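You operate a simulated robot arm through the tools that you are given. There is no shell and no other tool. Be economical: measure what you need, move in short steps, check, and stop when the job is done.

The job below is to be done with a simulated two-armed robot. You get a single attempt, and the scene is never put back.

TASK
Move the teal bottle aside and tighten the corner plate screw.
Fine: the bottle goes on the packing shelf's top first; turn the blue hex key till the screw's band shows green, and stand the key back in its block. Set down upright: teal bottle.

It is judged by the outcome, as a careful person would: the job done as asked, and still so three seconds after it is handed in. It fails if anything else is knocked over, pushed out of place, dropped, spilled or broken.

THE ROBOT
Two 7-joint arms with fingered hands on one trunk that stands fixed in place. Base frame: the origin is at the foot of the trunk, x ahead of it, y to its left, z up. Readings come in m, rad, newtons and seconds.
The left shoulder is at [0.042, 0.163, 1.061], the right one opposite. Payload 4 kg a hand.
The tool frame of a hand sits at the grasp point between the pads (the TCP): z along the fingers, y along the line on which they close. The tips reach 0.036 m beyond it. Largest opening 0.124 m; the body of the gripper starts 0.042 m behind the TCP. The gripper is a hand of 4 fingers: y runs from the thumb to the fingers, the wrist lies at [-0.015, -0.099, -0.189] in the tool frame.
Orientation is that of the tool frame in the base frame, as a unit quaternion [x, y, z, w]. With the fingers straight down and the wrist toward the robot, the tool's x, y and z point along [0, 1, 0], [1, 0, 0] and [0, 0, -1] of the base frame.

THE INTERFACE
- The arms move only by the tool drive_tool. It takes "left_deltas", "right_deltas" or both (then of equal length, played together; a hand with none holds still); each is a list of rows, each an object (a shift or turn left out is 0) with "delta_pos": the shift along the tool's x, y, z in m, a list of three; "rotation": the turn, a rotation vector about the tool's x, y, z in rad, a list of three. In form: [{"delta_pos": [dx, dy, dz], "rotation": [ax, ay, az]}, ...]. A call has 1 to 12 rows; each row is the pose to reach, as a shift and turn from the pose commanded when the call began, along the tool's axes at that moment. Each row takes 0.2 s and may step no farther than 0.05 m and 0.15 rad from the row before; otherwise, the whole call is refused. A pose out of reach is approached as far as the arm can. The call stops where the force on the tool passes 40 N (or 10 N more than at its start, if that is more) or the arm is blocked; 0.2 s more then pass. In this call time passes only in rows, and 0.2 s behind the last. It gives the time, the measured TCP pose, the force on the tool (base axes), the opening and the grip force at its end, in the units of the frame above (readings bear some noise), with the torque about the TCP (base axes, N m) and any sound that the robot's microphone picked up.
- Cameras (640 x 400 px; columns grow to the right, rows downward): "scene" is now at [0.144, -0.0381, 1.3036]; the picture's right is [-0.42, -0.91, 0.06], its down [-0.42, 0.13, -0.90] and it looks along [0.81, -0.40, -0.44] (base axes); focal length 326 px, centre (320, 200). "left" rides on the left gripper at [-0.075, -0.086, -0.123] in its tool frame; the picture's right is [-0.70, -0.34, 0.63], its down [0.64, -0.68, 0.35] and it looks along [0.32, 0.65, 0.69] (tool axes); focal length 275 px, centre (320, 200). "right" rides on the right gripper at [0.075, -0.086, -0.123] in its tool frame; the picture's right is [-0.70, 0.34, -0.63], its down [-0.64, -0.68, 0.35] and it looks along [-0.32, 0.65, 0.69] (tool axes); focal length 275 px, centre (320, 200). There is no depth. A picture from a camera that has moved, and an enlarged one, comes with that camera's place and axes in the base frame and with its lens.
- capture(camera): a new picture of that camera. The clock stands still meanwhile.
- raise_lower(by): slides the trunk up (or, below 0, down) by that many m; the arms and the scene camera ride with it, the base frame stays. It gives what a move gives, with no picture.
- finger_targets(index, middle, ring, thumb_bend, thumb_turn, hand): sets how far each is bent, from 0 (flat) to 1 (curled in); at 0.3 the hand is open as for a grip, at 0.7 the pads meet at the TCP. One left out holds its place. A second passes; each finger stops where it meets its share of the squeeze, and holds until it gets a number again. It is the only way to open and close the hand. It gives what a move gives, with no picture; readings hold the bend of each and the force on the fingers (four entries, about 0 where the hand has none), thumb and palm. thumb_turn goes from beside the hand (0) to across from the fingers (1), as for a grip.
- turn_head(pan, tilt): turns the head with the scene camera to pan (to the left, within 1.501 rad either way) and tilt (down, from -0.506 to 1.204), counted from straight ahead of the robot. It gives what a move gives.
- inspect(camera, box): a new picture of the part [left, top, right, bottom] of that camera's present view, enlarged. The clock stands still meanwhile.
- finish_job(): hands the job in; it is judged then, once.

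Work in short steps. Places have to be worked out from the pictures, the camera data and where the tool is seen: move nearer, look again, correct. Check each grasp and each placing, and mend what went wrong. You have 120 turns and 86 pictures in all, those below and enlarged ones among them. Open the grippers and draw the arms clear of the work before you hand the job in, unless the task says otherwise; then end with one line.

The tools are called after ">>>" as a command line: name --argument value ..., lists and objects as JSON in quotes. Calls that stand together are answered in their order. drive_tool: Moves the arms, as the interface text tells. Its arguments: {"type":"object","properties":{"left_deltas":{"type":"array","items":{"type":"object","properties":{"delta_pos":{"type":"array","items":{"type":"number"}},"rotation":{"type":"array","items":{"type":"number"}}}}},"right_deltas":{"type":"array","items":{"type":"object","properties":{"delta_pos":{"type":"array","items":{"type":"number"}},"rotation":{"type":"array","items":{"type":"number"}}}}}},"required":[]} The other tools are called the same way: raise_lower (by) slides the trunk up or down; finger_targets (index, middle, ring, thumb_bend, thumb_turn, hand) moves the fingers one by one; turn_head (pan, tilt) turns the head that bears the scene camera; capture (camera) takes a picture; inspect (camera, box) takes an enlarged picture of a part of a camera's view; finish_job () hands the job in.

At the start:

```text
clock: 0.0
left_ee_pos: [0.8216, -0.0102, 1.1138]
left_ee_rot: [0.707, 0.707, 0.0, 0.0]
left_contact_force: [0.4, 0.0, -1.2]
left_wrist_torque: [0.0, -0.02, -0.03]
left_gripper_width: 0.1234
left_gripper_force: 0.2
left_shape: jaw
left_bend: [0.3, 0.3, 0.3, 0.3, 0.98]
left_finger forces: [0.1, 0.0, 0.0, 0.0, 0.1, 0.0]
right_ee_pos: [0.3914, -0.5529, 1.1187]
right_ee_rot: [0.706, 0.708, -0.001, -0.001]
right_contact_force: [0.8, 0.5, -0.1]
right_wrist_torque: [0.0, -0.02, -0.01]
right_gripper_width: 0.1238
right_gripper_force: 0.0
right_shape: jaw
right_bend: [0.3, 0.3, 0.3, 0.3, 0.98]
right_finger forces: [0.0, 0.0, 0.0, 0.0, 0.0, 0.1]
trunk travel left (down, up): [-0.225, 0.253]
head pan, tilt: [-0.436, 0.312]
```

scene: 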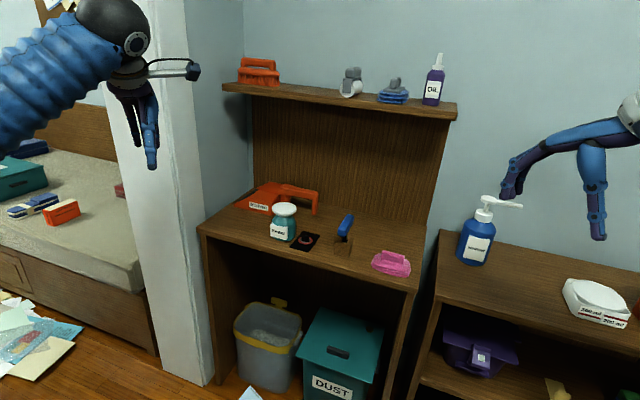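
right: 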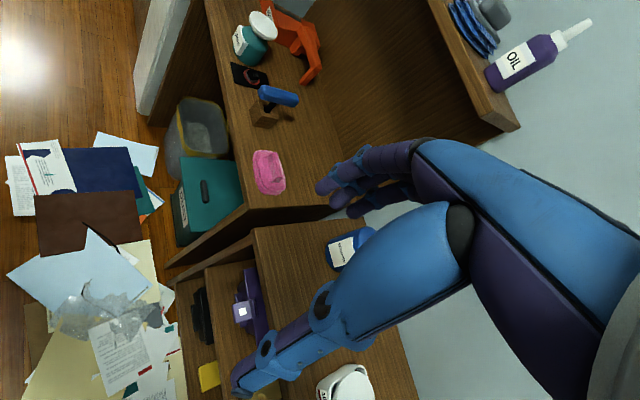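
left: 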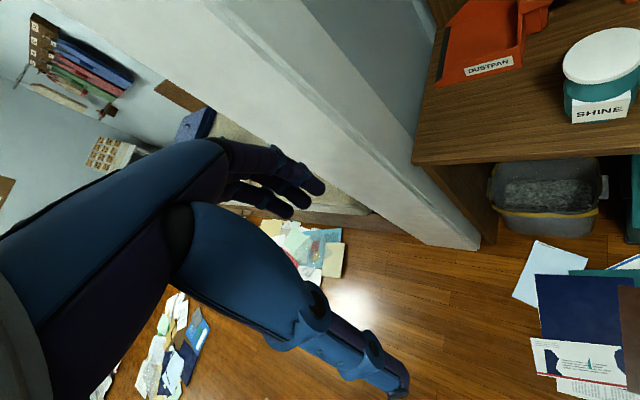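

I start by enlarging the work area to identify the bottle, the screw, the hex key block and the shelf.

>>> inspect --camera "scene" --box '[200, 160, 440, 310]'

>>> inspect --camera "scene" --box '[400, 180, 640, 400]'

>>> inspect --camera "scene" --box '[200, 30, 480, 205]'

```text
2.67 times, centred on (320, 235) of scene
camera zoom: at [0.144, -0.0381, 1.3036], right [-0.42, -0.91, 0.06], down [-0.42, 0.13, -0.9], along [0.81, -0.4, -0.44], focal length 870 px, centre (320, 107)
```

zoom: 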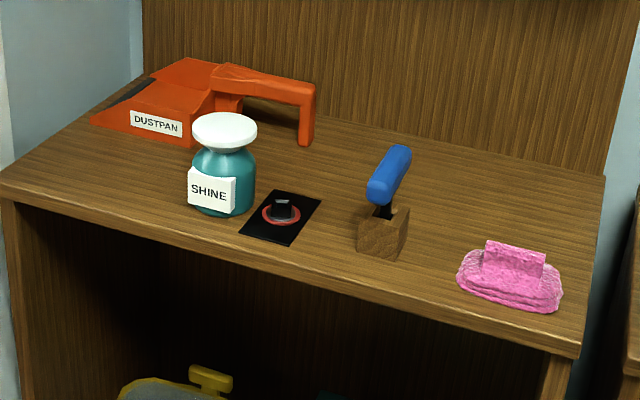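

```text
1.82 times, centred on (520, 290) of scene
camera zoom: at [0.144, -0.0381, 1.3036], right [-0.42, -0.91, 0.06], down [-0.42, 0.13, -0.9], along [0.81, -0.4, -0.44], focal length 593 px, centre (-44, 36)
```

zoom: 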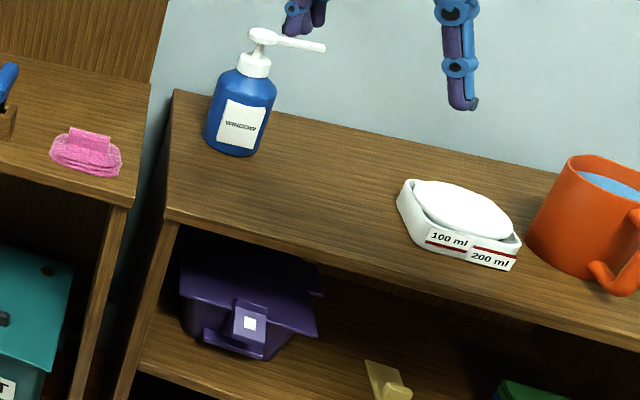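

```text
2.29 times, centred on (340, 118) of scene
camera zoom: at [0.144, -0.0381, 1.3036], right [-0.42, -0.91, 0.06], down [-0.42, 0.13, -0.9], along [0.81, -0.4, -0.44], focal length 745 px, centre (274, 389)
```

zoom: 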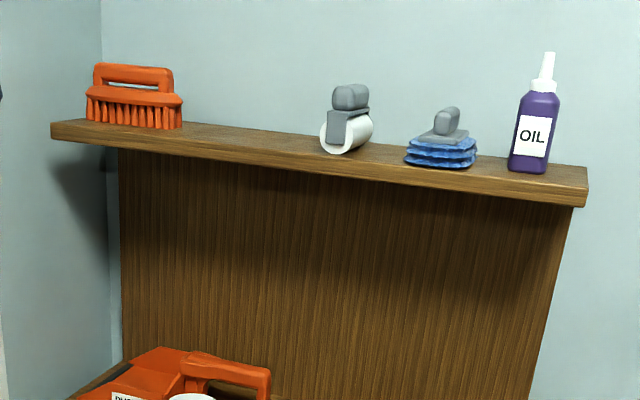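

Which one is the "packing shelf" is not yet clear, so I turn the head to look for labels or other shelves.

>>> turn_head --pan -1.2 --tilt 0.45

>>> capture --camera "scene"

>>> turn_head --pan 0.6 --tilt 0.35

>>> capture --camera "scene"

>>> turn_head --pan -0.3 --tilt 0.6

>>> capture --camera "scene"

```text
clock: 1.1
left_ee_pos: [0.8213, -0.0104, 1.1137]
left_ee_rot: [0.707, 0.707, 0.0, 0.0]
left_contact_force: [-0.7, -0.4, -0.3]
left_wrist_torque: [-0.01, 0.0, 0.03]
left_gripper_width: 0.1235
left_gripper_force: 0.0
left_shape: jaw
left_bend: [0.3, 0.3, 0.3, 0.3, 0.98]
left_finger forces: [0.0, 0.0, 0.0, 0.0, 0.1, 0.0]
right_ee_pos: [0.3925, -0.5525, 1.1181]
right_ee_rot: [0.706, 0.708, -0.001, -0.001]
right_contact_force: [0.1, -0.1, 0.1]
right_wrist_torque: [0.0, 0.02, 0.02]
right_gripper_width: 0.1236
right_gripper_force: 0.0
right_shape: jaw
right_bend: [0.3, 0.3, 0.3, 0.3, 0.98]
right_finger forces: [0.1, 0.0, 0.1, 0.1, 0.0, 0.1]
trunk travel left (down, up): [-0.225, 0.253]
head pan, tilt: [-1.201, 0.45]
```

```text
79 pictures are left
camera scene: at [0.0914, -0.0844, 1.2988], right [-0.92, -0.36, 0.14], down [-0.29, 0.41, -0.87], along [0.26, -0.84, -0.48], focal length 326 px, centre (320, 200)
```

scene: 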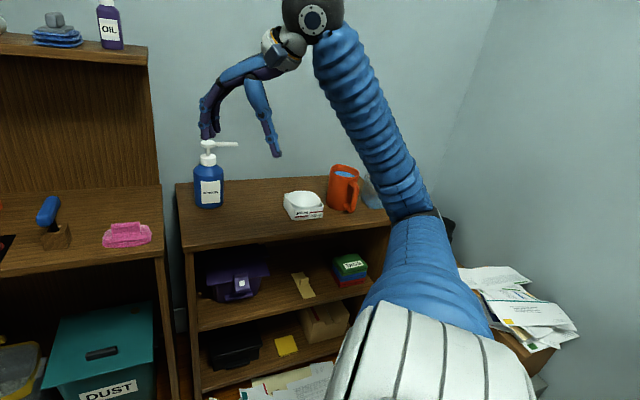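

```text
clock: 2.9
left_ee_pos: [0.8211, -0.0095, 1.1144]
left_ee_rot: [0.707, 0.708, 0.0, 0.0]
left_contact_force: [0.3, -0.3, 0.4]
left_wrist_torque: [0.05, -0.01, 0.0]
left_gripper_width: 0.1236
left_gripper_force: 0.2
left_shape: jaw
left_bend: [0.3, 0.3, 0.3, 0.3, 0.98]
left_finger forces: [0.1, 0.0, 0.0, 0.1, 0.0, 0.0]
right_ee_pos: [0.3924, -0.5522, 1.1173]
right_ee_rot: [0.706, 0.708, -0.001, -0.001]
right_contact_force: [-0.6, 0.0, 1.2]
right_wrist_torque: [0.01, 0.02, 0.01]
right_gripper_width: 0.1236
right_gripper_force: 0.0
right_shape: jaw
right_bend: [0.3, 0.3, 0.3, 0.3, 0.98]
right_finger forces: [0.1, 0.0, 0.0, 0.0, 0.0, 0.0]
trunk travel left (down, up): [-0.225, 0.253]
head pan, tilt: [0.6, 0.351]
```

```text
78 pictures are left
camera scene: at [0.1358, 0.0538, 1.3012], right [0.56, -0.83, -0.09], down [-0.42, -0.19, -0.88], along [0.71, 0.53, -0.46], focal length 326 px, centre (320, 200)
```

scene: 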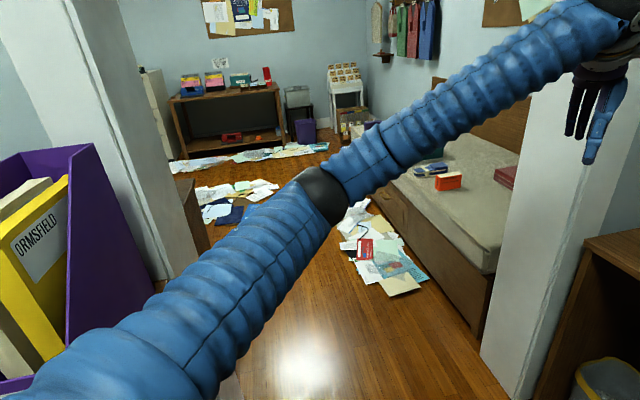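

```text
clock: 4.1
left_ee_pos: [0.8209, -0.0115, 1.1134]
left_ee_rot: [0.707, 0.707, 0.0, 0.0]
left_contact_force: [-1.2, -0.2, -0.6]
left_wrist_torque: [0.01, 0.0, 0.0]
left_gripper_width: 0.1235
left_gripper_force: 0.1
left_shape: jaw
left_bend: [0.3, 0.3, 0.3, 0.3, 0.98]
left_finger forces: [0.1, 0.0, 0.0, 0.1, 0.1, 0.0]
right_ee_pos: [0.392, -0.5517, 1.1172]
right_ee_rot: [0.706, 0.708, 0.0, -0.001]
right_contact_force: [0.0, -1.7, 0.3]
right_wrist_torque: [0.05, 0.0, -0.01]
right_gripper_width: 0.1236
right_gripper_force: 0.1
right_shape: jaw
right_bend: [0.3, 0.3, 0.3, 0.3, 0.98]
right_finger forces: [0.0, 0.0, 0.0, 0.0, 0.0, 0.0]
trunk travel left (down, up): [-0.225, 0.253]
head pan, tilt: [-0.3, 0.6]
```

```text
77 pictures are left
camera scene: at [0.1398, -0.0248, 1.2776], right [-0.29, -0.96, 0.04], down [-0.66, 0.17, -0.73], along [0.69, -0.24, -0.68], focal length 326 px, centre (320, 200)
```

scene: 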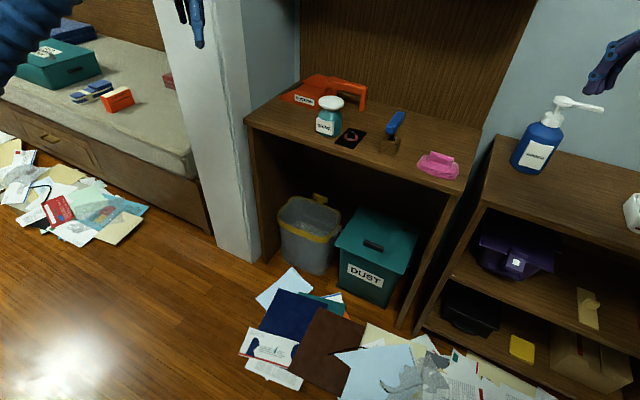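

Judging from the view, the bench runs diagonally, with its top at about z 0.765. The bottle is near (0.93,-0.31), the screw near (0.90,-0.37) and the key block near (0.82,-0.46). I take the separate tiered unit at the right to be the packing shelf. I'll bring the right hand nearer for a look and move the left hand away.

>>> drive_tool --right_deltas '[{"delta_pos": [0.022, 0.04, 0], "rotation": [0, 0, 0.1]}, {"delta_pos": [0.044, 0.08, 0], "rotation": [0, 0, 0.2]}, {"delta_pos": [0.066, 0.12, 0], "rotation": [0, 0, 0.3]}, {"delta_pos": [0.088, 0.16, 0], "rotation": [0, 0, 0.4]}, {"delta_pos": [0.11, 0.2, 0], "rotation": [0, 0, 0.4]}, {"delta_pos": [0.132, 0.24, 0], "rotation": [0, 0, 0.4]}, {"delta_pos": [0.154, 0.28, 0], "rotation": [0, 0, 0.4]}, {"delta_pos": [0.17, 0.32, 0.0], "rotation": [0, 0, 0.4]}]' --left_deltas '[{"delta_pos": [0.04, -0.02, 0]}, {"delta_pos": [0.08, -0.04, 0]}, {"delta_pos": [0.12, -0.06, 0]}, {"delta_pos": [0.16, -0.08, 0]}, {"delta_pos": [0.2, -0.1, 0]}, {"delta_pos": [0.24, -0.12, 0]}, {"delta_pos": [0.24, -0.14, 0]}, {"delta_pos": [0.24, -0.14, 0]}]'

>>> capture --camera "right"

>>> capture --camera "scene"

```text
clock: 5.9
left_ee_pos: [0.6821, 0.2296, 1.1109]
left_ee_rot: [0.707, 0.708, -0.001, -0.001]
left_contact_force: [0.5, 0.4, 0.3]
left_wrist_torque: [-0.06, 0.05, -0.03]
left_gripper_width: 0.1236
left_gripper_force: 0.1
left_shape: jaw
left_bend: [0.3, 0.3, 0.3, 0.3, 0.98]
left_finger forces: [0.1, 0.0, 0.0, 0.0, 0.1, 0.0]
right_ee_pos: [0.7148, -0.3834, 1.1174]
right_ee_rot: [0.833, 0.553, -0.002, 0.0]
right_contact_force: [-0.1, 0.7, -0.6]
right_wrist_torque: [-0.02, 0.03, -0.01]
right_gripper_width: 0.1238
right_gripper_force: 0.1
right_shape: jaw
right_bend: [0.3, 0.3, 0.3, 0.3, 0.98]
right_finger forces: [0.0, 0.0, 0.0, 0.0, 0.1, 0.1]
trunk travel left (down, up): [-0.225, 0.253]
head pan, tilt: [-0.3, 0.6]
```

```text
76 pictures are left
camera right: at [0.6635, -0.2817, 1.2399], right [0.04, -0.77, 0.63], down [-0.88, -0.33, -0.34], along [0.47, -0.54, -0.69], focal length 275 px, centre (320, 200)
```

right: 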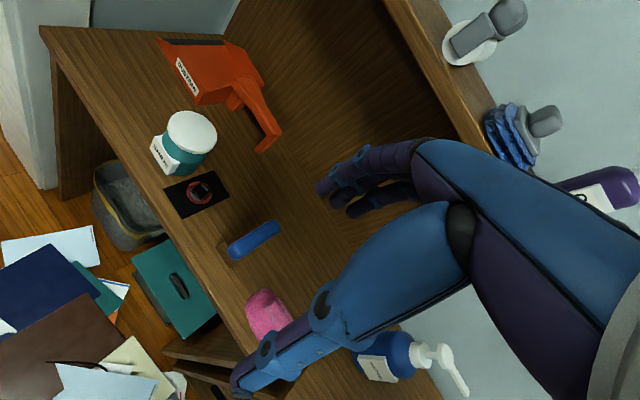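

```text
75 pictures are left
camera scene: at [0.1415, -0.0235, 1.2771], right [-0.29, -0.96, 0.05], down [-0.66, 0.17, -0.73], along [0.69, -0.24, -0.68], focal length 326 px, centre (320, 200)
```

scene: 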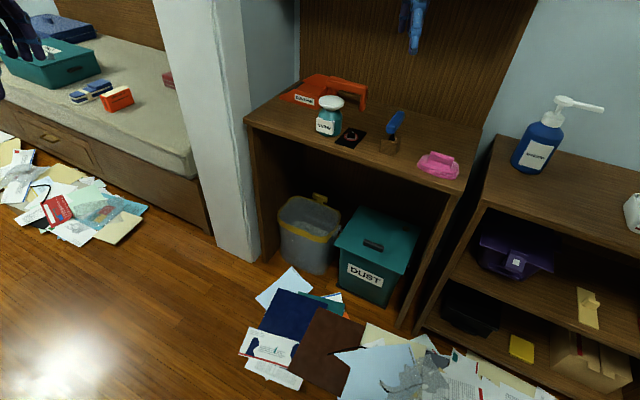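

Next I enlarge the hand camera's view of the bottle, screw and key.

>>> inspect --camera "right" --box '[130, 90, 330, 290]'

>>> inspect --camera "scene" --box '[300, 70, 480, 200]'

```text
2.00 times, centred on (230, 190) of right
camera zoom: at [0.6635, -0.2817, 1.2399], right [0.04, -0.77, 0.63], down [-0.88, -0.33, -0.34], along [0.47, -0.54, -0.69], focal length 551 px, centre (500, 220)
```

zoom: 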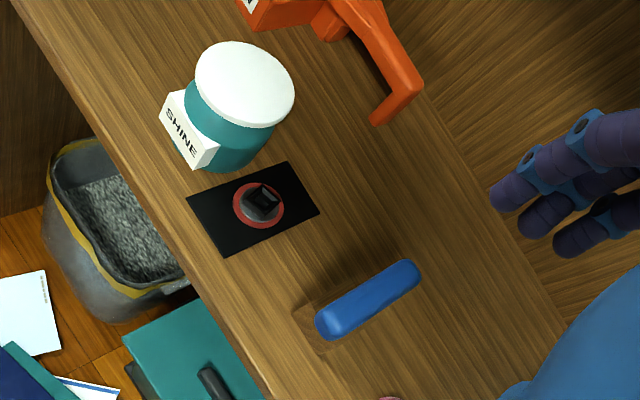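

```text
3.08 times, centred on (390, 135) of scene
camera zoom: at [0.1415, -0.0235, 1.2771], right [-0.29, -0.96, 0.05], down [-0.66, 0.17, -0.73], along [0.69, -0.24, -0.68], focal length 1003 px, centre (105, 400)
```

zoom: 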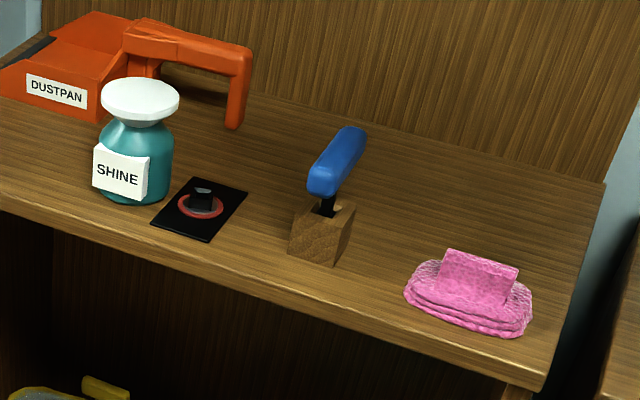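

Triangulation puts the bottle's lid centre at (0.948,-0.324, top 0.856), the screw head at (0.901,-0.375, 0.779), and the key handle from (0.783,-0.43) to (0.842,-0.485) with its top at 0.86. I move the right hand above the bottle.

>>> drive_tool --right_deltas '[{"delta_pos": [0.021, 0.027, 0.02]}, {"delta_pos": [0.042, 0.055, 0.045]}, {"delta_pos": [0.062, 0.082, 0.07]}, {"delta_pos": [0.083, 0.109, 0.095]}, {"delta_pos": [0.104, 0.137, 0.12]}, {"delta_pos": [0.125, 0.164, 0.145]}, {"delta_pos": [0.1454, 0.1915, 0.165]}]'

>>> capture --camera "right"

>>> capture --camera "scene"

```text
clock: 7.5
left_ee_pos: [0.6822, 0.229, 1.111]
left_ee_rot: [0.706, 0.708, -0.002, -0.001]
left_contact_force: [-0.6, -0.4, -0.5]
left_wrist_torque: [-0.03, 0.02, 0.02]
left_gripper_width: 0.1237
left_gripper_force: 0.0
left_shape: jaw
left_bend: [0.3, 0.3, 0.3, 0.3, 0.98]
left_finger forces: [0.0, 0.0, 0.0, 0.1, 0.0, 0.1]
right_ee_pos: [0.9451, -0.3219, 0.9474]
right_ee_rot: [0.834, 0.552, -0.001, -0.001]
right_contact_force: [-0.5, -0.1, 0.2]
right_wrist_torque: [0.01, 0.01, 0.0]
right_gripper_width: 0.1238
right_gripper_force: 0.0
right_shape: jaw
right_bend: [0.3, 0.3, 0.3, 0.3, 0.98]
right_finger forces: [0.0, 0.0, 0.1, 0.0, 0.0, 0.1]
trunk travel left (down, up): [-0.225, 0.253]
head pan, tilt: [-0.3, 0.6]
```

```text
72 pictures are left
camera right: at [0.8941, -0.2188, 1.0711], right [0.04, -0.77, 0.63], down [-0.88, -0.33, -0.34], along [0.47, -0.54, -0.69], focal length 275 px, centre (320, 200)
```

right: 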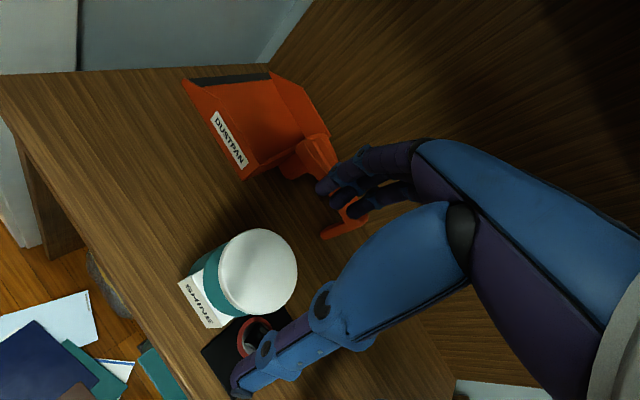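

```text
71 pictures are left
camera scene: at [0.1415, -0.0247, 1.2771], right [-0.29, -0.96, 0.05], down [-0.66, 0.17, -0.73], along [0.69, -0.24, -0.68], focal length 326 px, centre (320, 200)
```

scene: 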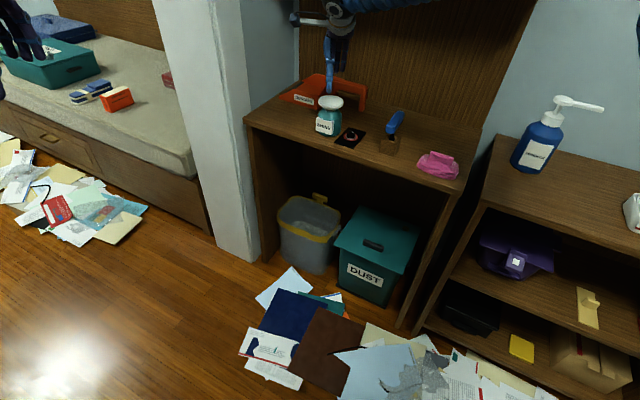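

The reach is fine and the lid centre checks out at (0.948,-0.325). I lower the open hand around the bottle.

>>> drive_tool --right_deltas '[{"delta_pos": [0, 0.003, 0.04]}, {"delta_pos": [0, 0.003, 0.08]}, {"delta_pos": [0, 0.003, 0.105]}, {"delta_pos": [0, 0.003, 0.124]}]'

>>> capture --camera "right"

>>> inspect --camera "scene" --box '[270, 40, 430, 170]'

```text
clock: 8.5
left_ee_pos: [0.6809, 0.2286, 1.112]
left_ee_rot: [0.706, 0.708, -0.001, -0.001]
left_contact_force: [0.4, -0.3, -0.5]
left_wrist_torque: [-0.01, 0.03, 0.04]
left_gripper_width: 0.1235
left_gripper_force: 0.1
left_shape: jaw
left_bend: [0.3, 0.3, 0.3, 0.3, 0.98]
left_finger forces: [0.0, 0.0, 0.0, 0.1, 0.1, 0.1]
right_ee_pos: [0.9486, -0.3236, 0.8278]
right_ee_rot: [0.834, 0.552, 0.0, 0.0]
right_contact_force: [0.8, -0.6, 0.0]
right_wrist_torque: [0.01, 0.04, 0.04]
right_gripper_width: 0.1237
right_gripper_force: 0.2
right_shape: jaw
right_bend: [0.3, 0.3, 0.3, 0.3, 0.98]
right_finger forces: [0.0, 0.0, 0.0, 0.1, 0.0, 0.1]
trunk travel left (down, up): [-0.225, 0.253]
head pan, tilt: [-0.3, 0.6]
```

```text
70 pictures are left
camera right: at [0.8979, -0.2223, 0.9495], right [0.04, -0.77, 0.63], down [-0.88, -0.33, -0.34], along [0.47, -0.54, -0.69], focal length 275 px, centre (320, 200)
```

right: 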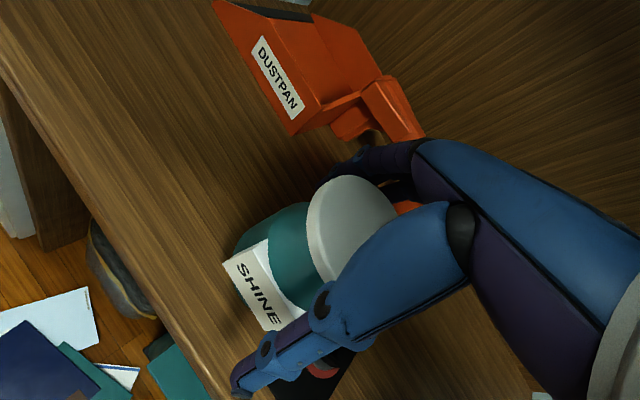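

```text
3.08 times, centred on (350, 105) of scene
camera zoom: at [0.1403, -0.0247, 1.2774], right [-0.29, -0.96, 0.05], down [-0.66, 0.17, -0.73], along [0.69, -0.24, -0.68], focal length 1003 px, centre (228, 492)
```

zoom: 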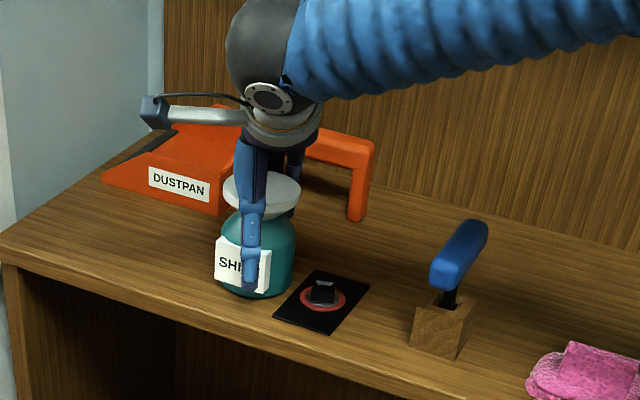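

The thumb and fingers straddle the bottle, so I close on it.

>>> finger_targets --hand "right" --index 0.6 --middle 0.6 --ring 0.6 --thumb_bend 0.6

>>> drive_tool --right_deltas '[{"delta_pos": [0, 0, -0.02]}, {"delta_pos": [0, 0, -0.04]}]'

>>> capture --camera "right"

>>> inspect --camera "scene" --box '[270, 40, 430, 170]'

```text
clock: 9.5
left_ee_pos: [0.6794, 0.2295, 1.1129]
left_ee_rot: [0.706, 0.708, 0.001, 0.0]
left_contact_force: [0.8, 0.3, 0.3]
left_wrist_torque: [0.0, 0.0, -0.02]
left_gripper_width: 0.1237
left_gripper_force: 0.1
left_shape: jaw
left_bend: [0.3, 0.3, 0.3, 0.3, 0.98]
left_finger forces: [0.0, 0.0, 0.0, 0.0, 0.0, 0.1]
right_ee_pos: [0.9466, -0.3235, 0.831]
right_ee_rot: [0.833, 0.553, 0.001, 0.001]
right_contact_force: [3.8, -3.3, 21.9]
right_wrist_torque: [-0.63, -1.06, -0.02]
right_gripper_width: 0.0811
right_gripper_force: 49.1
right_shape: fingers
right_bend: [0.41, 0.46, 0.51, 0.5, 0.96]
right_finger forces: [25.6, 12.1, 10.1, 0.0, 50.5, 0.0]
trunk travel left (down, up): [-0.225, 0.253]
head pan, tilt: [-0.3, 0.6]
```

```text
clock: 10.1
left_ee_pos: [0.6791, 0.2304, 1.1137]
left_ee_rot: [0.706, 0.708, 0.0, 0.001]
left_contact_force: [-0.2, 0.0, 0.9]
left_wrist_torque: [-0.03, 0.0, 0.0]
left_gripper_width: 0.1239
left_gripper_force: 0.1
left_shape: jaw
left_bend: [0.3, 0.3, 0.3, 0.3, 0.98]
left_finger forces: [0.0, 0.0, 0.0, 0.0, 0.0, 0.0]
right_ee_pos: [0.9477, -0.3246, 0.8676]
right_ee_rot: [0.833, 0.554, -0.001, 0.0]
right_contact_force: [1.1, 1.0, -0.6]
right_wrist_torque: [0.0, 0.01, -0.02]
right_gripper_width: 0.0741
right_gripper_force: 28.0
right_shape: fingers
right_bend: [0.43, 0.48, 0.55, 0.53, 0.96]
right_finger forces: [14.3, 7.6, 7.6, 0.0, 26.8, 0.0]
trunk travel left (down, up): [-0.225, 0.253]
head pan, tilt: [-0.3, 0.6]
```

```text
68 pictures are left
camera right: at [0.8962, -0.2233, 0.99], right [0.04, -0.77, 0.63], down [-0.88, -0.33, -0.34], along [0.47, -0.54, -0.69], focal length 275 px, centre (320, 200)
```

right: 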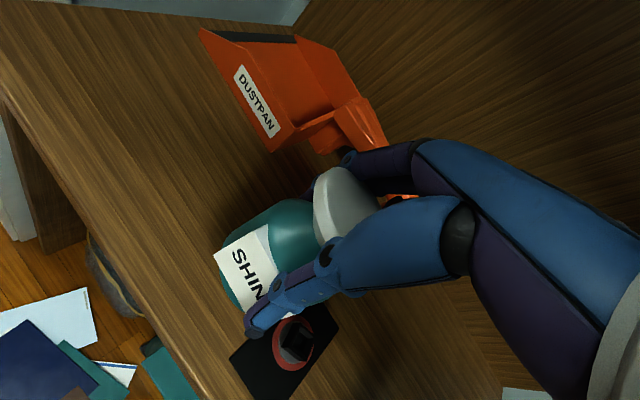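

```text
3.08 times, centred on (350, 105) of scene
camera zoom: at [0.1394, -0.0244, 1.2776], right [-0.29, -0.96, 0.05], down [-0.66, 0.17, -0.73], along [0.69, -0.24, -0.68], focal length 1003 px, centre (228, 492)
```

zoom: 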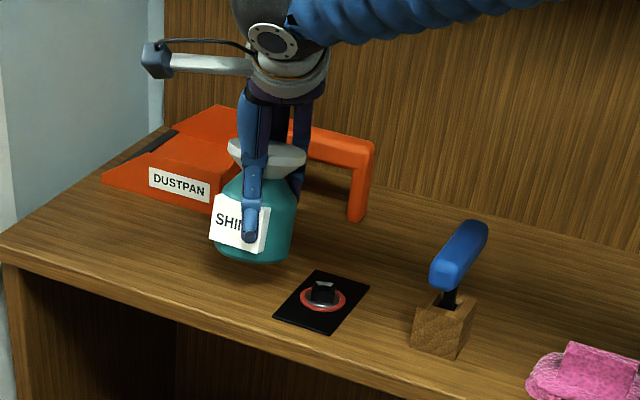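

The bottle is lifted and held close to upright. I raise it further, draw it back toward the robot clear of the shelf and key, then look at the packing shelf.

>>> drive_tool --right_deltas '[{"delta_pos": [0, -0.015, -0.04]}, {"delta_pos": [0, -0.03, -0.08]}, {"delta_pos": [-0.01, -0.045, -0.12]}, {"delta_pos": [-0.03, -0.065, -0.155]}, {"delta_pos": [-0.06, -0.09, -0.18]}, {"delta_pos": [-0.09, -0.12, -0.2]}, {"delta_pos": [-0.12, -0.15, -0.215]}, {"delta_pos": [-0.15, -0.185, -0.23]}, {"delta_pos": [-0.18, -0.215, -0.23]}, {"delta_pos": [-0.21, -0.245, -0.23]}, {"delta_pos": [-0.24, -0.271, -0.23]}, {"delta_pos": [-0.251, -0.271, -0.23]}]'

>>> turn_head --pan -0.9 --tilt 0.6

>>> capture --camera "scene"

>>> capture --camera "right"

```text
clock: 12.7
left_ee_pos: [0.6801, 0.2306, 1.1121]
left_ee_rot: [0.707, 0.708, -0.001, -0.001]
left_contact_force: [1.2, 0.5, -0.3]
left_wrist_torque: [0.02, 0.01, -0.04]
left_gripper_width: 0.1238
left_gripper_force: 0.2
left_shape: jaw
left_bend: [0.3, 0.3, 0.3, 0.3, 0.98]
left_finger forces: [0.1, 0.0, 0.1, 0.0, 0.0, 0.0]
right_ee_pos: [0.6024, -0.4507, 1.0975]
right_ee_rot: [0.833, 0.553, 0.0, 0.0]
right_contact_force: [0.6, 0.6, -0.3]
right_wrist_torque: [-0.01, 0.04, 0.0]
right_gripper_width: 0.0742
right_gripper_force: 28.2
right_shape: fingers
right_bend: [0.43, 0.48, 0.55, 0.53, 0.96]
right_finger forces: [14.1, 7.4, 7.6, 0.1, 26.2, 0.1]
trunk travel left (down, up): [-0.225, 0.253]
head pan, tilt: [-0.3, 0.6]
```

```text
clock: 13.7
left_ee_pos: [0.6795, 0.2301, 1.1121]
left_ee_rot: [0.706, 0.708, 0.0, -0.001]
left_contact_force: [1.0, -0.5, 0.8]
left_wrist_torque: [0.02, -0.01, -0.01]
left_gripper_width: 0.1238
left_gripper_force: 0.1
left_shape: jaw
left_bend: [0.3, 0.3, 0.3, 0.3, 0.98]
left_finger forces: [0.0, 0.0, 0.0, 0.0, 0.0, 0.0]
right_ee_pos: [0.6019, -0.45, 1.0978]
right_ee_rot: [0.834, 0.552, 0.0, 0.0]
right_contact_force: [-0.7, 0.3, -2.2]
right_wrist_torque: [0.02, -0.02, -0.01]
right_gripper_width: 0.0742
right_gripper_force: 27.7
right_shape: fingers
right_bend: [0.43, 0.48, 0.55, 0.53, 0.96]
right_finger forces: [14.2, 7.5, 7.5, 0.0, 26.2, 0.0]
trunk travel left (down, up): [-0.225, 0.253]
head pan, tilt: [-0.901, 0.6]
```

```text
66 pictures are left
camera scene: at [0.1107, -0.0678, 1.2821], right [-0.77, -0.62, 0.12], down [-0.47, 0.44, -0.76], along [0.42, -0.65, -0.64], focal length 326 px, centre (320, 200)
```

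scene: 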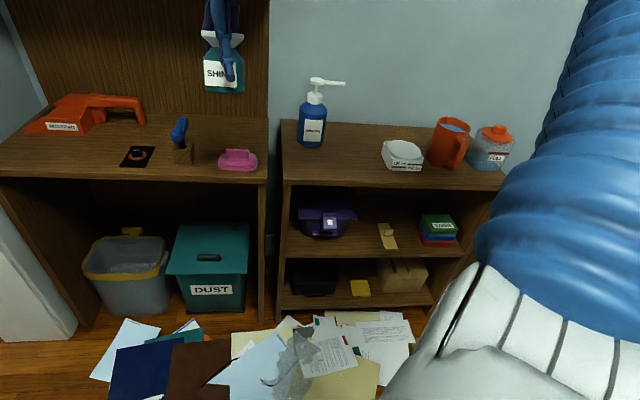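

```text
65 pictures are left
camera right: at [0.5504, -0.3487, 1.2207], right [0.04, -0.77, 0.63], down [-0.88, -0.33, -0.34], along [0.48, -0.54, -0.69], focal length 275 px, centre (320, 200)
```

right: 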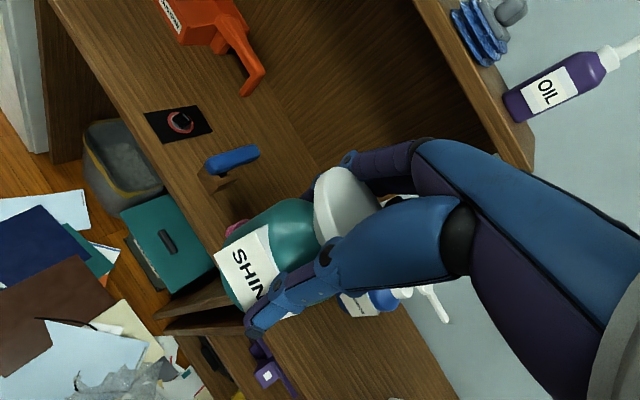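

The gap on the packing shelf between the pump and the white tray is free; I pick (0.469,-0.764), top at about z 0.77. I carry the bottle over that spot and turn the hand to face the shelf.

>>> drive_tool --right_deltas '[{"delta_pos": [-0.043, 0, 0], "rotation": [0, 0, 0.05]}, {"delta_pos": [-0.086, 0, 0.0], "rotation": [0, 0, 0.1]}, {"delta_pos": [-0.129, 0, 0], "rotation": [0, 0, 0.15]}, {"delta_pos": [-0.172, 0, 0], "rotation": [0, 0, 0.2]}, {"delta_pos": [-0.215, 0, 0.0], "rotation": [0, 0, 0.25]}, {"delta_pos": [-0.258, 0, 0.02], "rotation": [0, 0, 0.3]}, {"delta_pos": [-0.3, 0, 0.04], "rotation": [0, 0, 0.35]}, {"delta_pos": [-0.335, 0, 0.07], "rotation": [0, 0, 0.4]}, {"delta_pos": [-0.341, 0, 0.11], "rotation": [0, 0, 0.4]}, {"delta_pos": [-0.341, 0, 0.15], "rotation": [0, 0, 0.4]}]'

>>> capture --camera "scene"

>>> capture --camera "right"

```text
clock: 15.9
left_ee_pos: [0.6801, 0.2288, 1.1125]
left_ee_rot: [0.707, 0.707, -0.001, 0.0]
left_contact_force: [0.0, -0.5, 0.7]
left_wrist_torque: [-0.04, 0.01, -0.03]
left_gripper_width: 0.1237
left_gripper_force: 0.0
left_shape: jaw
left_bend: [0.3, 0.3, 0.3, 0.3, 0.98]
left_finger forces: [0.0, 0.0, 0.0, 0.0, 0.0, 0.0]
right_ee_pos: [0.4696, -0.7629, 0.9503]
right_ee_rot: [0.926, 0.377, 0.0, 0.001]
right_contact_force: [-0.2, -0.1, -1.4]
right_wrist_torque: [0.0, 0.01, 0.02]
right_gripper_width: 0.0741
right_gripper_force: 26.9
right_shape: fingers
right_bend: [0.43, 0.48, 0.55, 0.53, 0.96]
right_finger forces: [14.0, 7.3, 7.5, 0.1, 25.6, 0.0]
trunk travel left (down, up): [-0.225, 0.253]
head pan, tilt: [-0.901, 0.6]
```

```text
64 pictures are left
camera scene: at [0.1109, -0.0684, 1.282], right [-0.77, -0.62, 0.12], down [-0.47, 0.44, -0.76], along [0.42, -0.65, -0.64], focal length 326 px, centre (320, 200)
```

scene: 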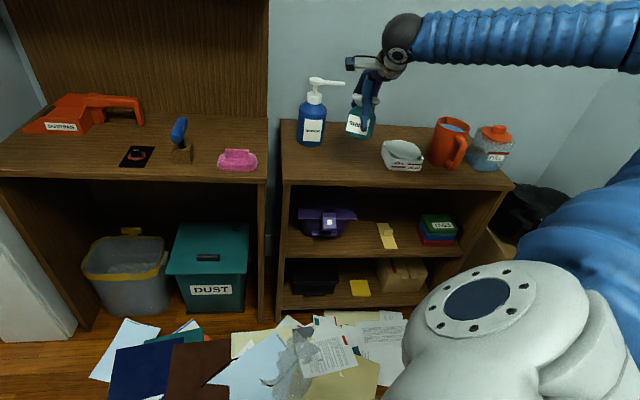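

```text
63 pictures are left
camera right: at [0.463, -0.6507, 1.0728], right [-0.26, -0.73, 0.63], down [-0.94, 0.04, -0.35], along [0.23, -0.69, -0.69], focal length 275 px, centre (320, 200)
```

right: 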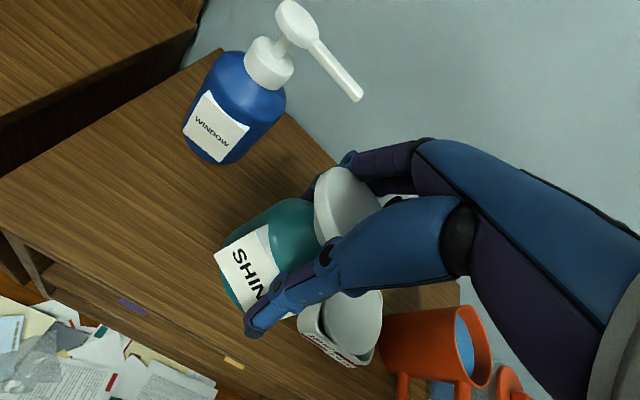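

Seen from the hand camera the front edge is close (n≈0.82), so I shift 3 cm deeper and lower most of the way.

>>> drive_tool --right_deltas '[{"delta_pos": [0, 0.03, 0.02]}, {"delta_pos": [0, 0.03, 0.05]}, {"delta_pos": [0, 0.03, 0.075]}]'

>>> inspect --camera "scene" --box '[280, 60, 440, 190]'

>>> capture --camera "right"

```text
clock: 16.7
left_ee_pos: [0.6802, 0.228, 1.1127]
left_ee_rot: [0.707, 0.708, 0.0, 0.001]
left_contact_force: [0.1, -0.3, -1.1]
left_wrist_torque: [-0.01, 0.02, 0.03]
left_gripper_width: 0.1238
left_gripper_force: 0.1
left_shape: jaw
left_bend: [0.3, 0.3, 0.3, 0.3, 0.98]
left_finger forces: [0.0, 0.0, 0.0, 0.0, 0.1, 0.0]
right_ee_pos: [0.4899, -0.7844, 0.8717]
right_ee_rot: [0.927, 0.376, -0.001, -0.001]
right_contact_force: [0.6, -0.1, -2.1]
right_wrist_torque: [0.02, 0.04, 0.02]
right_gripper_width: 0.0742
right_gripper_force: 27.3
right_shape: fingers
right_bend: [0.43, 0.48, 0.55, 0.53, 0.96]
right_finger forces: [14.0, 7.3, 7.5, 0.1, 25.6, 0.1]
trunk travel left (down, up): [-0.225, 0.253]
head pan, tilt: [-0.901, 0.6]
```

```text
3.08 times, centred on (360, 125) of scene
camera zoom: at [0.1115, -0.0688, 1.2818], right [-0.77, -0.62, 0.12], down [-0.47, 0.44, -0.76], along [0.42, -0.65, -0.64], focal length 1003 px, centre (197, 431)
```

zoom: 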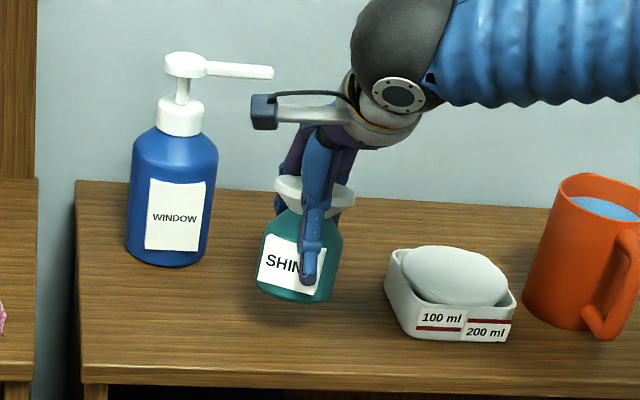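

```text
61 pictures are left
camera right: at [0.4832, -0.6721, 0.994], right [-0.26, -0.73, 0.63], down [-0.94, 0.04, -0.34], along [0.23, -0.69, -0.69], focal length 275 px, centre (320, 200)
```

right: 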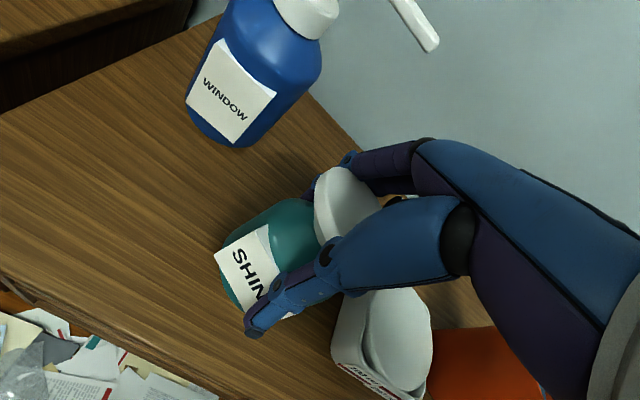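

The bottle leans about 5–6° compared with the upright pump, so I rotate it back about the tool's y axis while lowering gently.

>>> drive_tool --right_deltas '[{"delta_pos": [0, 0, 0.005], "rotation": [0, -0.09, 0]}, {"delta_pos": [0, 0, 0.015], "rotation": [0, -0.09, 0]}]'

>>> inspect --camera "scene" --box '[280, 60, 440, 190]'

```text
clock: 17.3
left_ee_pos: [0.6797, 0.229, 1.1136]
left_ee_rot: [0.706, 0.708, 0.0, 0.0]
left_contact_force: [0.2, -0.1, 0.0]
left_wrist_torque: [0.05, 0.02, 0.01]
left_gripper_width: 0.1238
left_gripper_force: 0.1
left_shape: jaw
left_bend: [0.3, 0.3, 0.3, 0.3, 0.98]
left_finger forces: [0.0, 0.0, 0.0, 0.1, 0.0, 0.0]
right_ee_pos: [0.4885, -0.7853, 0.8584]
right_ee_rot: [0.925, 0.376, -0.042, 0.017]
right_contact_force: [0.6, 0.0, -1.6]
right_wrist_torque: [0.04, -0.03, 0.02]
right_gripper_width: 0.0743
right_gripper_force: 27.3
right_shape: fingers
right_bend: [0.43, 0.48, 0.55, 0.53, 0.96]
right_finger forces: [14.0, 7.2, 7.4, 0.0, 25.5, 0.1]
trunk travel left (down, up): [-0.225, 0.253]
head pan, tilt: [-0.901, 0.6]
```

```text
3.08 times, centred on (360, 125) of scene
camera zoom: at [0.1101, -0.068, 1.2822], right [-0.77, -0.62, 0.12], down [-0.47, 0.44, -0.76], along [0.42, -0.65, -0.64], focal length 1003 px, centre (197, 431)
```

zoom: 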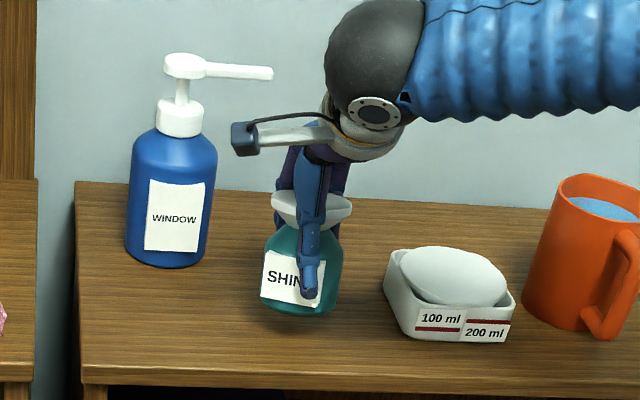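

The bottle is upright now, so I lower in fine steps until it touches.

>>> drive_tool --right_deltas '[{"delta_pos": [0, 0, 0.005]}, {"delta_pos": [0, 0, 0.01]}, {"delta_pos": [0, 0, 0.014]}]'

```text
clock: 18.1
left_ee_pos: [0.6808, 0.2292, 1.1122]
left_ee_rot: [0.707, 0.708, 0.0, 0.0]
left_contact_force: [0.3, 0.6, -0.2]
left_wrist_torque: [0.02, -0.02, -0.02]
left_gripper_width: 0.1236
left_gripper_force: 0.1
left_shape: jaw
left_bend: [0.3, 0.3, 0.3, 0.3, 0.98]
left_finger forces: [0.0, 0.0, 0.0, 0.1, 0.1, 0.1]
right_ee_pos: [0.4875, -0.7869, 0.8449]
right_ee_rot: [0.926, 0.376, -0.042, 0.017]
right_contact_force: [0.3, -1.2, -1.5]
right_wrist_torque: [0.02, -0.03, 0.01]
right_gripper_width: 0.0743
right_gripper_force: 27.1
right_shape: fingers
right_bend: [0.43, 0.48, 0.55, 0.53, 0.96]
right_finger forces: [14.0, 7.3, 7.4, 0.0, 25.5, 0.0]
trunk travel left (down, up): [-0.225, 0.253]
head pan, tilt: [-0.901, 0.6]
```

No contact yet; I continue lowering.

>>> drive_tool --right_deltas '[{"delta_pos": [0, 0, 0.004]}, {"delta_pos": [0, 0, 0.008]}]'

>>> inspect --camera "scene" --box '[280, 60, 440, 190]'

```text
clock: 18.7
left_ee_pos: [0.6807, 0.2288, 1.1123]
left_ee_rot: [0.706, 0.708, 0.0, 0.0]
left_contact_force: [0.2, 0.3, 0.6]
left_wrist_torque: [-0.04, -0.01, 0.02]
left_gripper_width: 0.1237
left_gripper_force: 0.1
left_shape: jaw
left_bend: [0.3, 0.3, 0.3, 0.3, 0.98]
left_finger forces: [0.0, 0.0, 0.0, 0.0, 0.0, 0.1]
right_ee_pos: [0.4874, -0.7871, 0.8388]
right_ee_rot: [0.926, 0.376, -0.041, 0.018]
right_contact_force: [-0.2, -0.2, 3.5]
right_wrist_torque: [-0.08, -0.08, 0.0]
right_gripper_width: 0.0738
right_gripper_force: 28.1
right_shape: fingers
right_bend: [0.43, 0.48, 0.55, 0.53, 0.96]
right_finger forces: [14.5, 7.5, 7.7, 0.0, 26.9, 0.0]
trunk travel left (down, up): [-0.225, 0.253]
head pan, tilt: [-0.901, 0.6]
```

```text
3.08 times, centred on (360, 125) of scene
camera zoom: at [0.1103, -0.0675, 1.2822], right [-0.77, -0.62, 0.12], down [-0.47, 0.44, -0.76], along [0.42, -0.65, -0.64], focal length 1003 px, centre (197, 431)
```

zoom: 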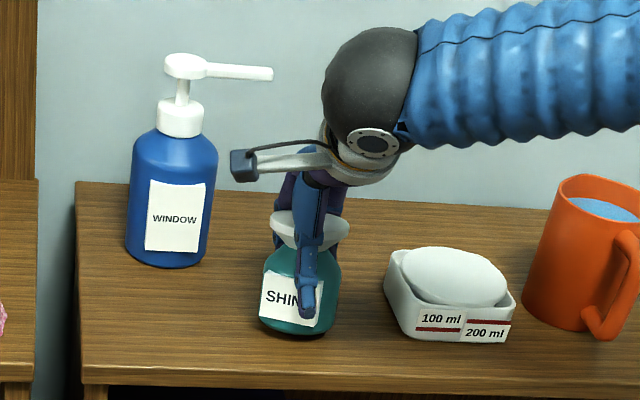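

Contact is felt at about 5 N. I press a hair further and open in two stages.

>>> drive_tool --right_deltas '[{"delta_pos": [0, 0, 0.002]}]'

>>> finger_targets --hand "right" --index 0.41 --middle 0.44 --ring 0.48 --thumb_bend 0.49

>>> finger_targets --hand "right" --index 0.28 --middle 0.28 --ring 0.28 --thumb_bend 0.28

>>> inspect --camera "scene" --box '[280, 60, 440, 190]'

>>> capture --camera "right"

```text
clock: 19.1
left_ee_pos: [0.6806, 0.2308, 1.1116]
left_ee_rot: [0.707, 0.707, 0.0, 0.0]
left_contact_force: [1.5, -0.3, -0.4]
left_wrist_torque: [0.02, -0.03, 0.02]
left_gripper_width: 0.1237
left_gripper_force: 0.1
left_shape: jaw
left_bend: [0.3, 0.3, 0.3, 0.3, 0.98]
left_finger forces: [0.0, 0.0, 0.0, 0.0, 0.1, 0.0]
right_ee_pos: [0.4874, -0.7873, 0.8376]
right_ee_rot: [0.926, 0.376, -0.041, 0.018]
right_contact_force: [0.1, 0.8, 13.6]
right_wrist_torque: [-0.29, -0.29, -0.01]
right_gripper_width: 0.074
right_gripper_force: 30.9
right_shape: fingers
right_bend: [0.43, 0.48, 0.55, 0.53, 0.96]
right_finger forces: [15.6, 7.8, 8.1, 0.0, 29.4, 0.0]
trunk travel left (down, up): [-0.225, 0.253]
head pan, tilt: [-0.901, 0.6]
```

```text
clock: 20.1
left_ee_pos: [0.6806, 0.2296, 1.1124]
left_ee_rot: [0.706, 0.708, 0.001, -0.001]
left_contact_force: [-0.4, 0.2, -0.7]
left_wrist_torque: [0.02, -0.01, 0.0]
left_gripper_width: 0.1237
left_gripper_force: 0.1
left_shape: jaw
left_bend: [0.3, 0.3, 0.3, 0.3, 0.98]
left_finger forces: [0.0, 0.0, 0.0, 0.0, 0.0, 0.1]
right_ee_pos: [0.4876, -0.7869, 0.8368]
right_ee_rot: [0.926, 0.376, -0.042, 0.017]
right_contact_force: [0.0, 0.6, 1.7]
right_wrist_torque: [0.02, -0.03, 0.01]
right_gripper_width: 0.0801
right_gripper_force: 2.8
right_shape: fingers
right_bend: [0.41, 0.44, 0.48, 0.49, 0.97]
right_finger forces: [1.3, 0.2, 0.0, 0.0, 2.9, 0.0]
trunk travel left (down, up): [-0.225, 0.253]
head pan, tilt: [-0.901, 0.6]
```

```text
clock: 21.1
left_ee_pos: [0.6793, 0.2296, 1.1127]
left_ee_rot: [0.708, 0.706, 0.0, 0.0]
left_contact_force: [0.3, -0.5, 0.1]
left_wrist_torque: [-0.01, -0.02, -0.02]
left_gripper_width: 0.1238
left_gripper_force: 0.1
left_shape: jaw
left_bend: [0.3, 0.3, 0.3, 0.3, 0.98]
left_finger forces: [0.1, 0.1, 0.1, 0.0, 0.0, 0.0]
right_ee_pos: [0.4883, -0.7859, 0.837]
right_ee_rot: [0.926, 0.376, -0.042, 0.017]
right_contact_force: [0.6, 0.6, 0.4]
right_wrist_torque: [0.0, -0.03, 0.02]
right_gripper_width: 0.1286
right_gripper_force: 0.1
right_shape: fingers
right_bend: [0.28, 0.28, 0.28, 0.28, 0.97]
right_finger forces: [0.0, 0.1, 0.0, 0.0, 0.0, 0.0]
trunk travel left (down, up): [-0.225, 0.253]
head pan, tilt: [-0.901, 0.6]
```

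```text
3.08 times, centred on (360, 125) of scene
camera zoom: at [0.1106, -0.0679, 1.2821], right [-0.77, -0.62, 0.12], down [-0.47, 0.44, -0.76], along [0.42, -0.65, -0.64], focal length 1003 px, centre (197, 431)
```

zoom: 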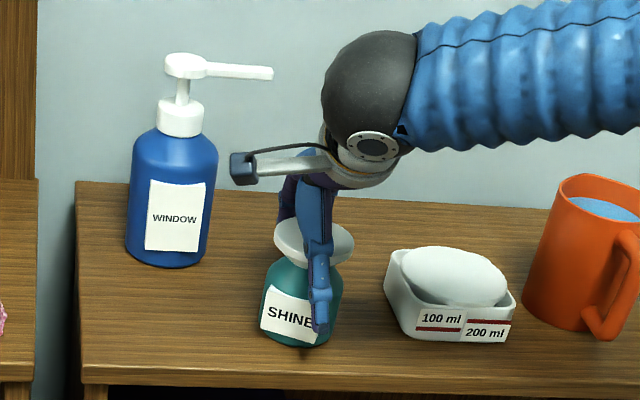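

```text
57 pictures are left
camera right: at [0.4876, -0.6662, 0.9515], right [-0.22, -0.69, 0.69], down [-0.96, 0.02, -0.29], along [0.18, -0.73, -0.66], focal length 275 px, centre (320, 200)
```

right: 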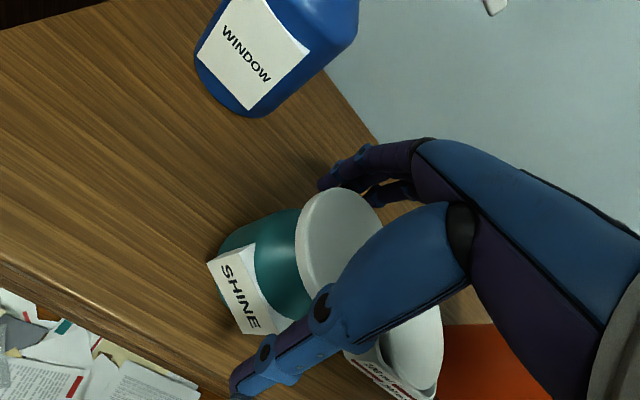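

The bottle is standing free. I draw the hand straight up, then undo the tilt.

>>> drive_tool --right_deltas '[{"delta_pos": [0, 0, -0.02]}, {"delta_pos": [0, 0, -0.05]}, {"delta_pos": [0, 0, -0.08]}, {"delta_pos": [0, 0, -0.12], "rotation": [0, 0.04, 0]}, {"delta_pos": [0, 0, -0.16], "rotation": [0, 0.09, 0]}, {"delta_pos": [0, 0, -0.2], "rotation": [0, 0.09, 0]}]'

>>> inspect --camera "scene" --box '[280, 60, 440, 190]'

```text
clock: 22.5
left_ee_pos: [0.6802, 0.2296, 1.1129]
left_ee_rot: [0.707, 0.707, 0.0, 0.0]
left_contact_force: [0.9, -0.2, -0.5]
left_wrist_torque: [0.0, -0.02, 0.03]
left_gripper_width: 0.1236
left_gripper_force: 0.0
left_shape: jaw
left_bend: [0.3, 0.3, 0.3, 0.3, 0.98]
left_finger forces: [0.0, 0.0, 0.0, 0.0, 0.0, 0.0]
right_ee_pos: [0.5054, -0.7754, 1.0332]
right_ee_rot: [0.927, 0.376, 0.0, 0.0]
right_contact_force: [1.2, -0.4, -0.9]
right_wrist_torque: [0.01, -0.02, 0.0]
right_gripper_width: 0.1285
right_gripper_force: 0.2
right_shape: fingers
right_bend: [0.28, 0.28, 0.28, 0.28, 0.97]
right_finger forces: [0.0, 0.0, 0.0, 0.1, 0.0, 0.0]
trunk travel left (down, up): [-0.225, 0.253]
head pan, tilt: [-0.901, 0.6]
```

```text
3.08 times, centred on (360, 125) of scene
camera zoom: at [0.1108, -0.0676, 1.2821], right [-0.77, -0.62, 0.12], down [-0.47, 0.44, -0.76], along [0.42, -0.65, -0.64], focal length 1003 px, centre (197, 431)
```

zoom: 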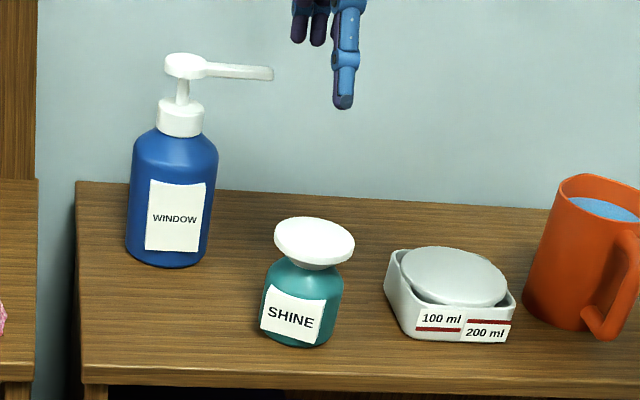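

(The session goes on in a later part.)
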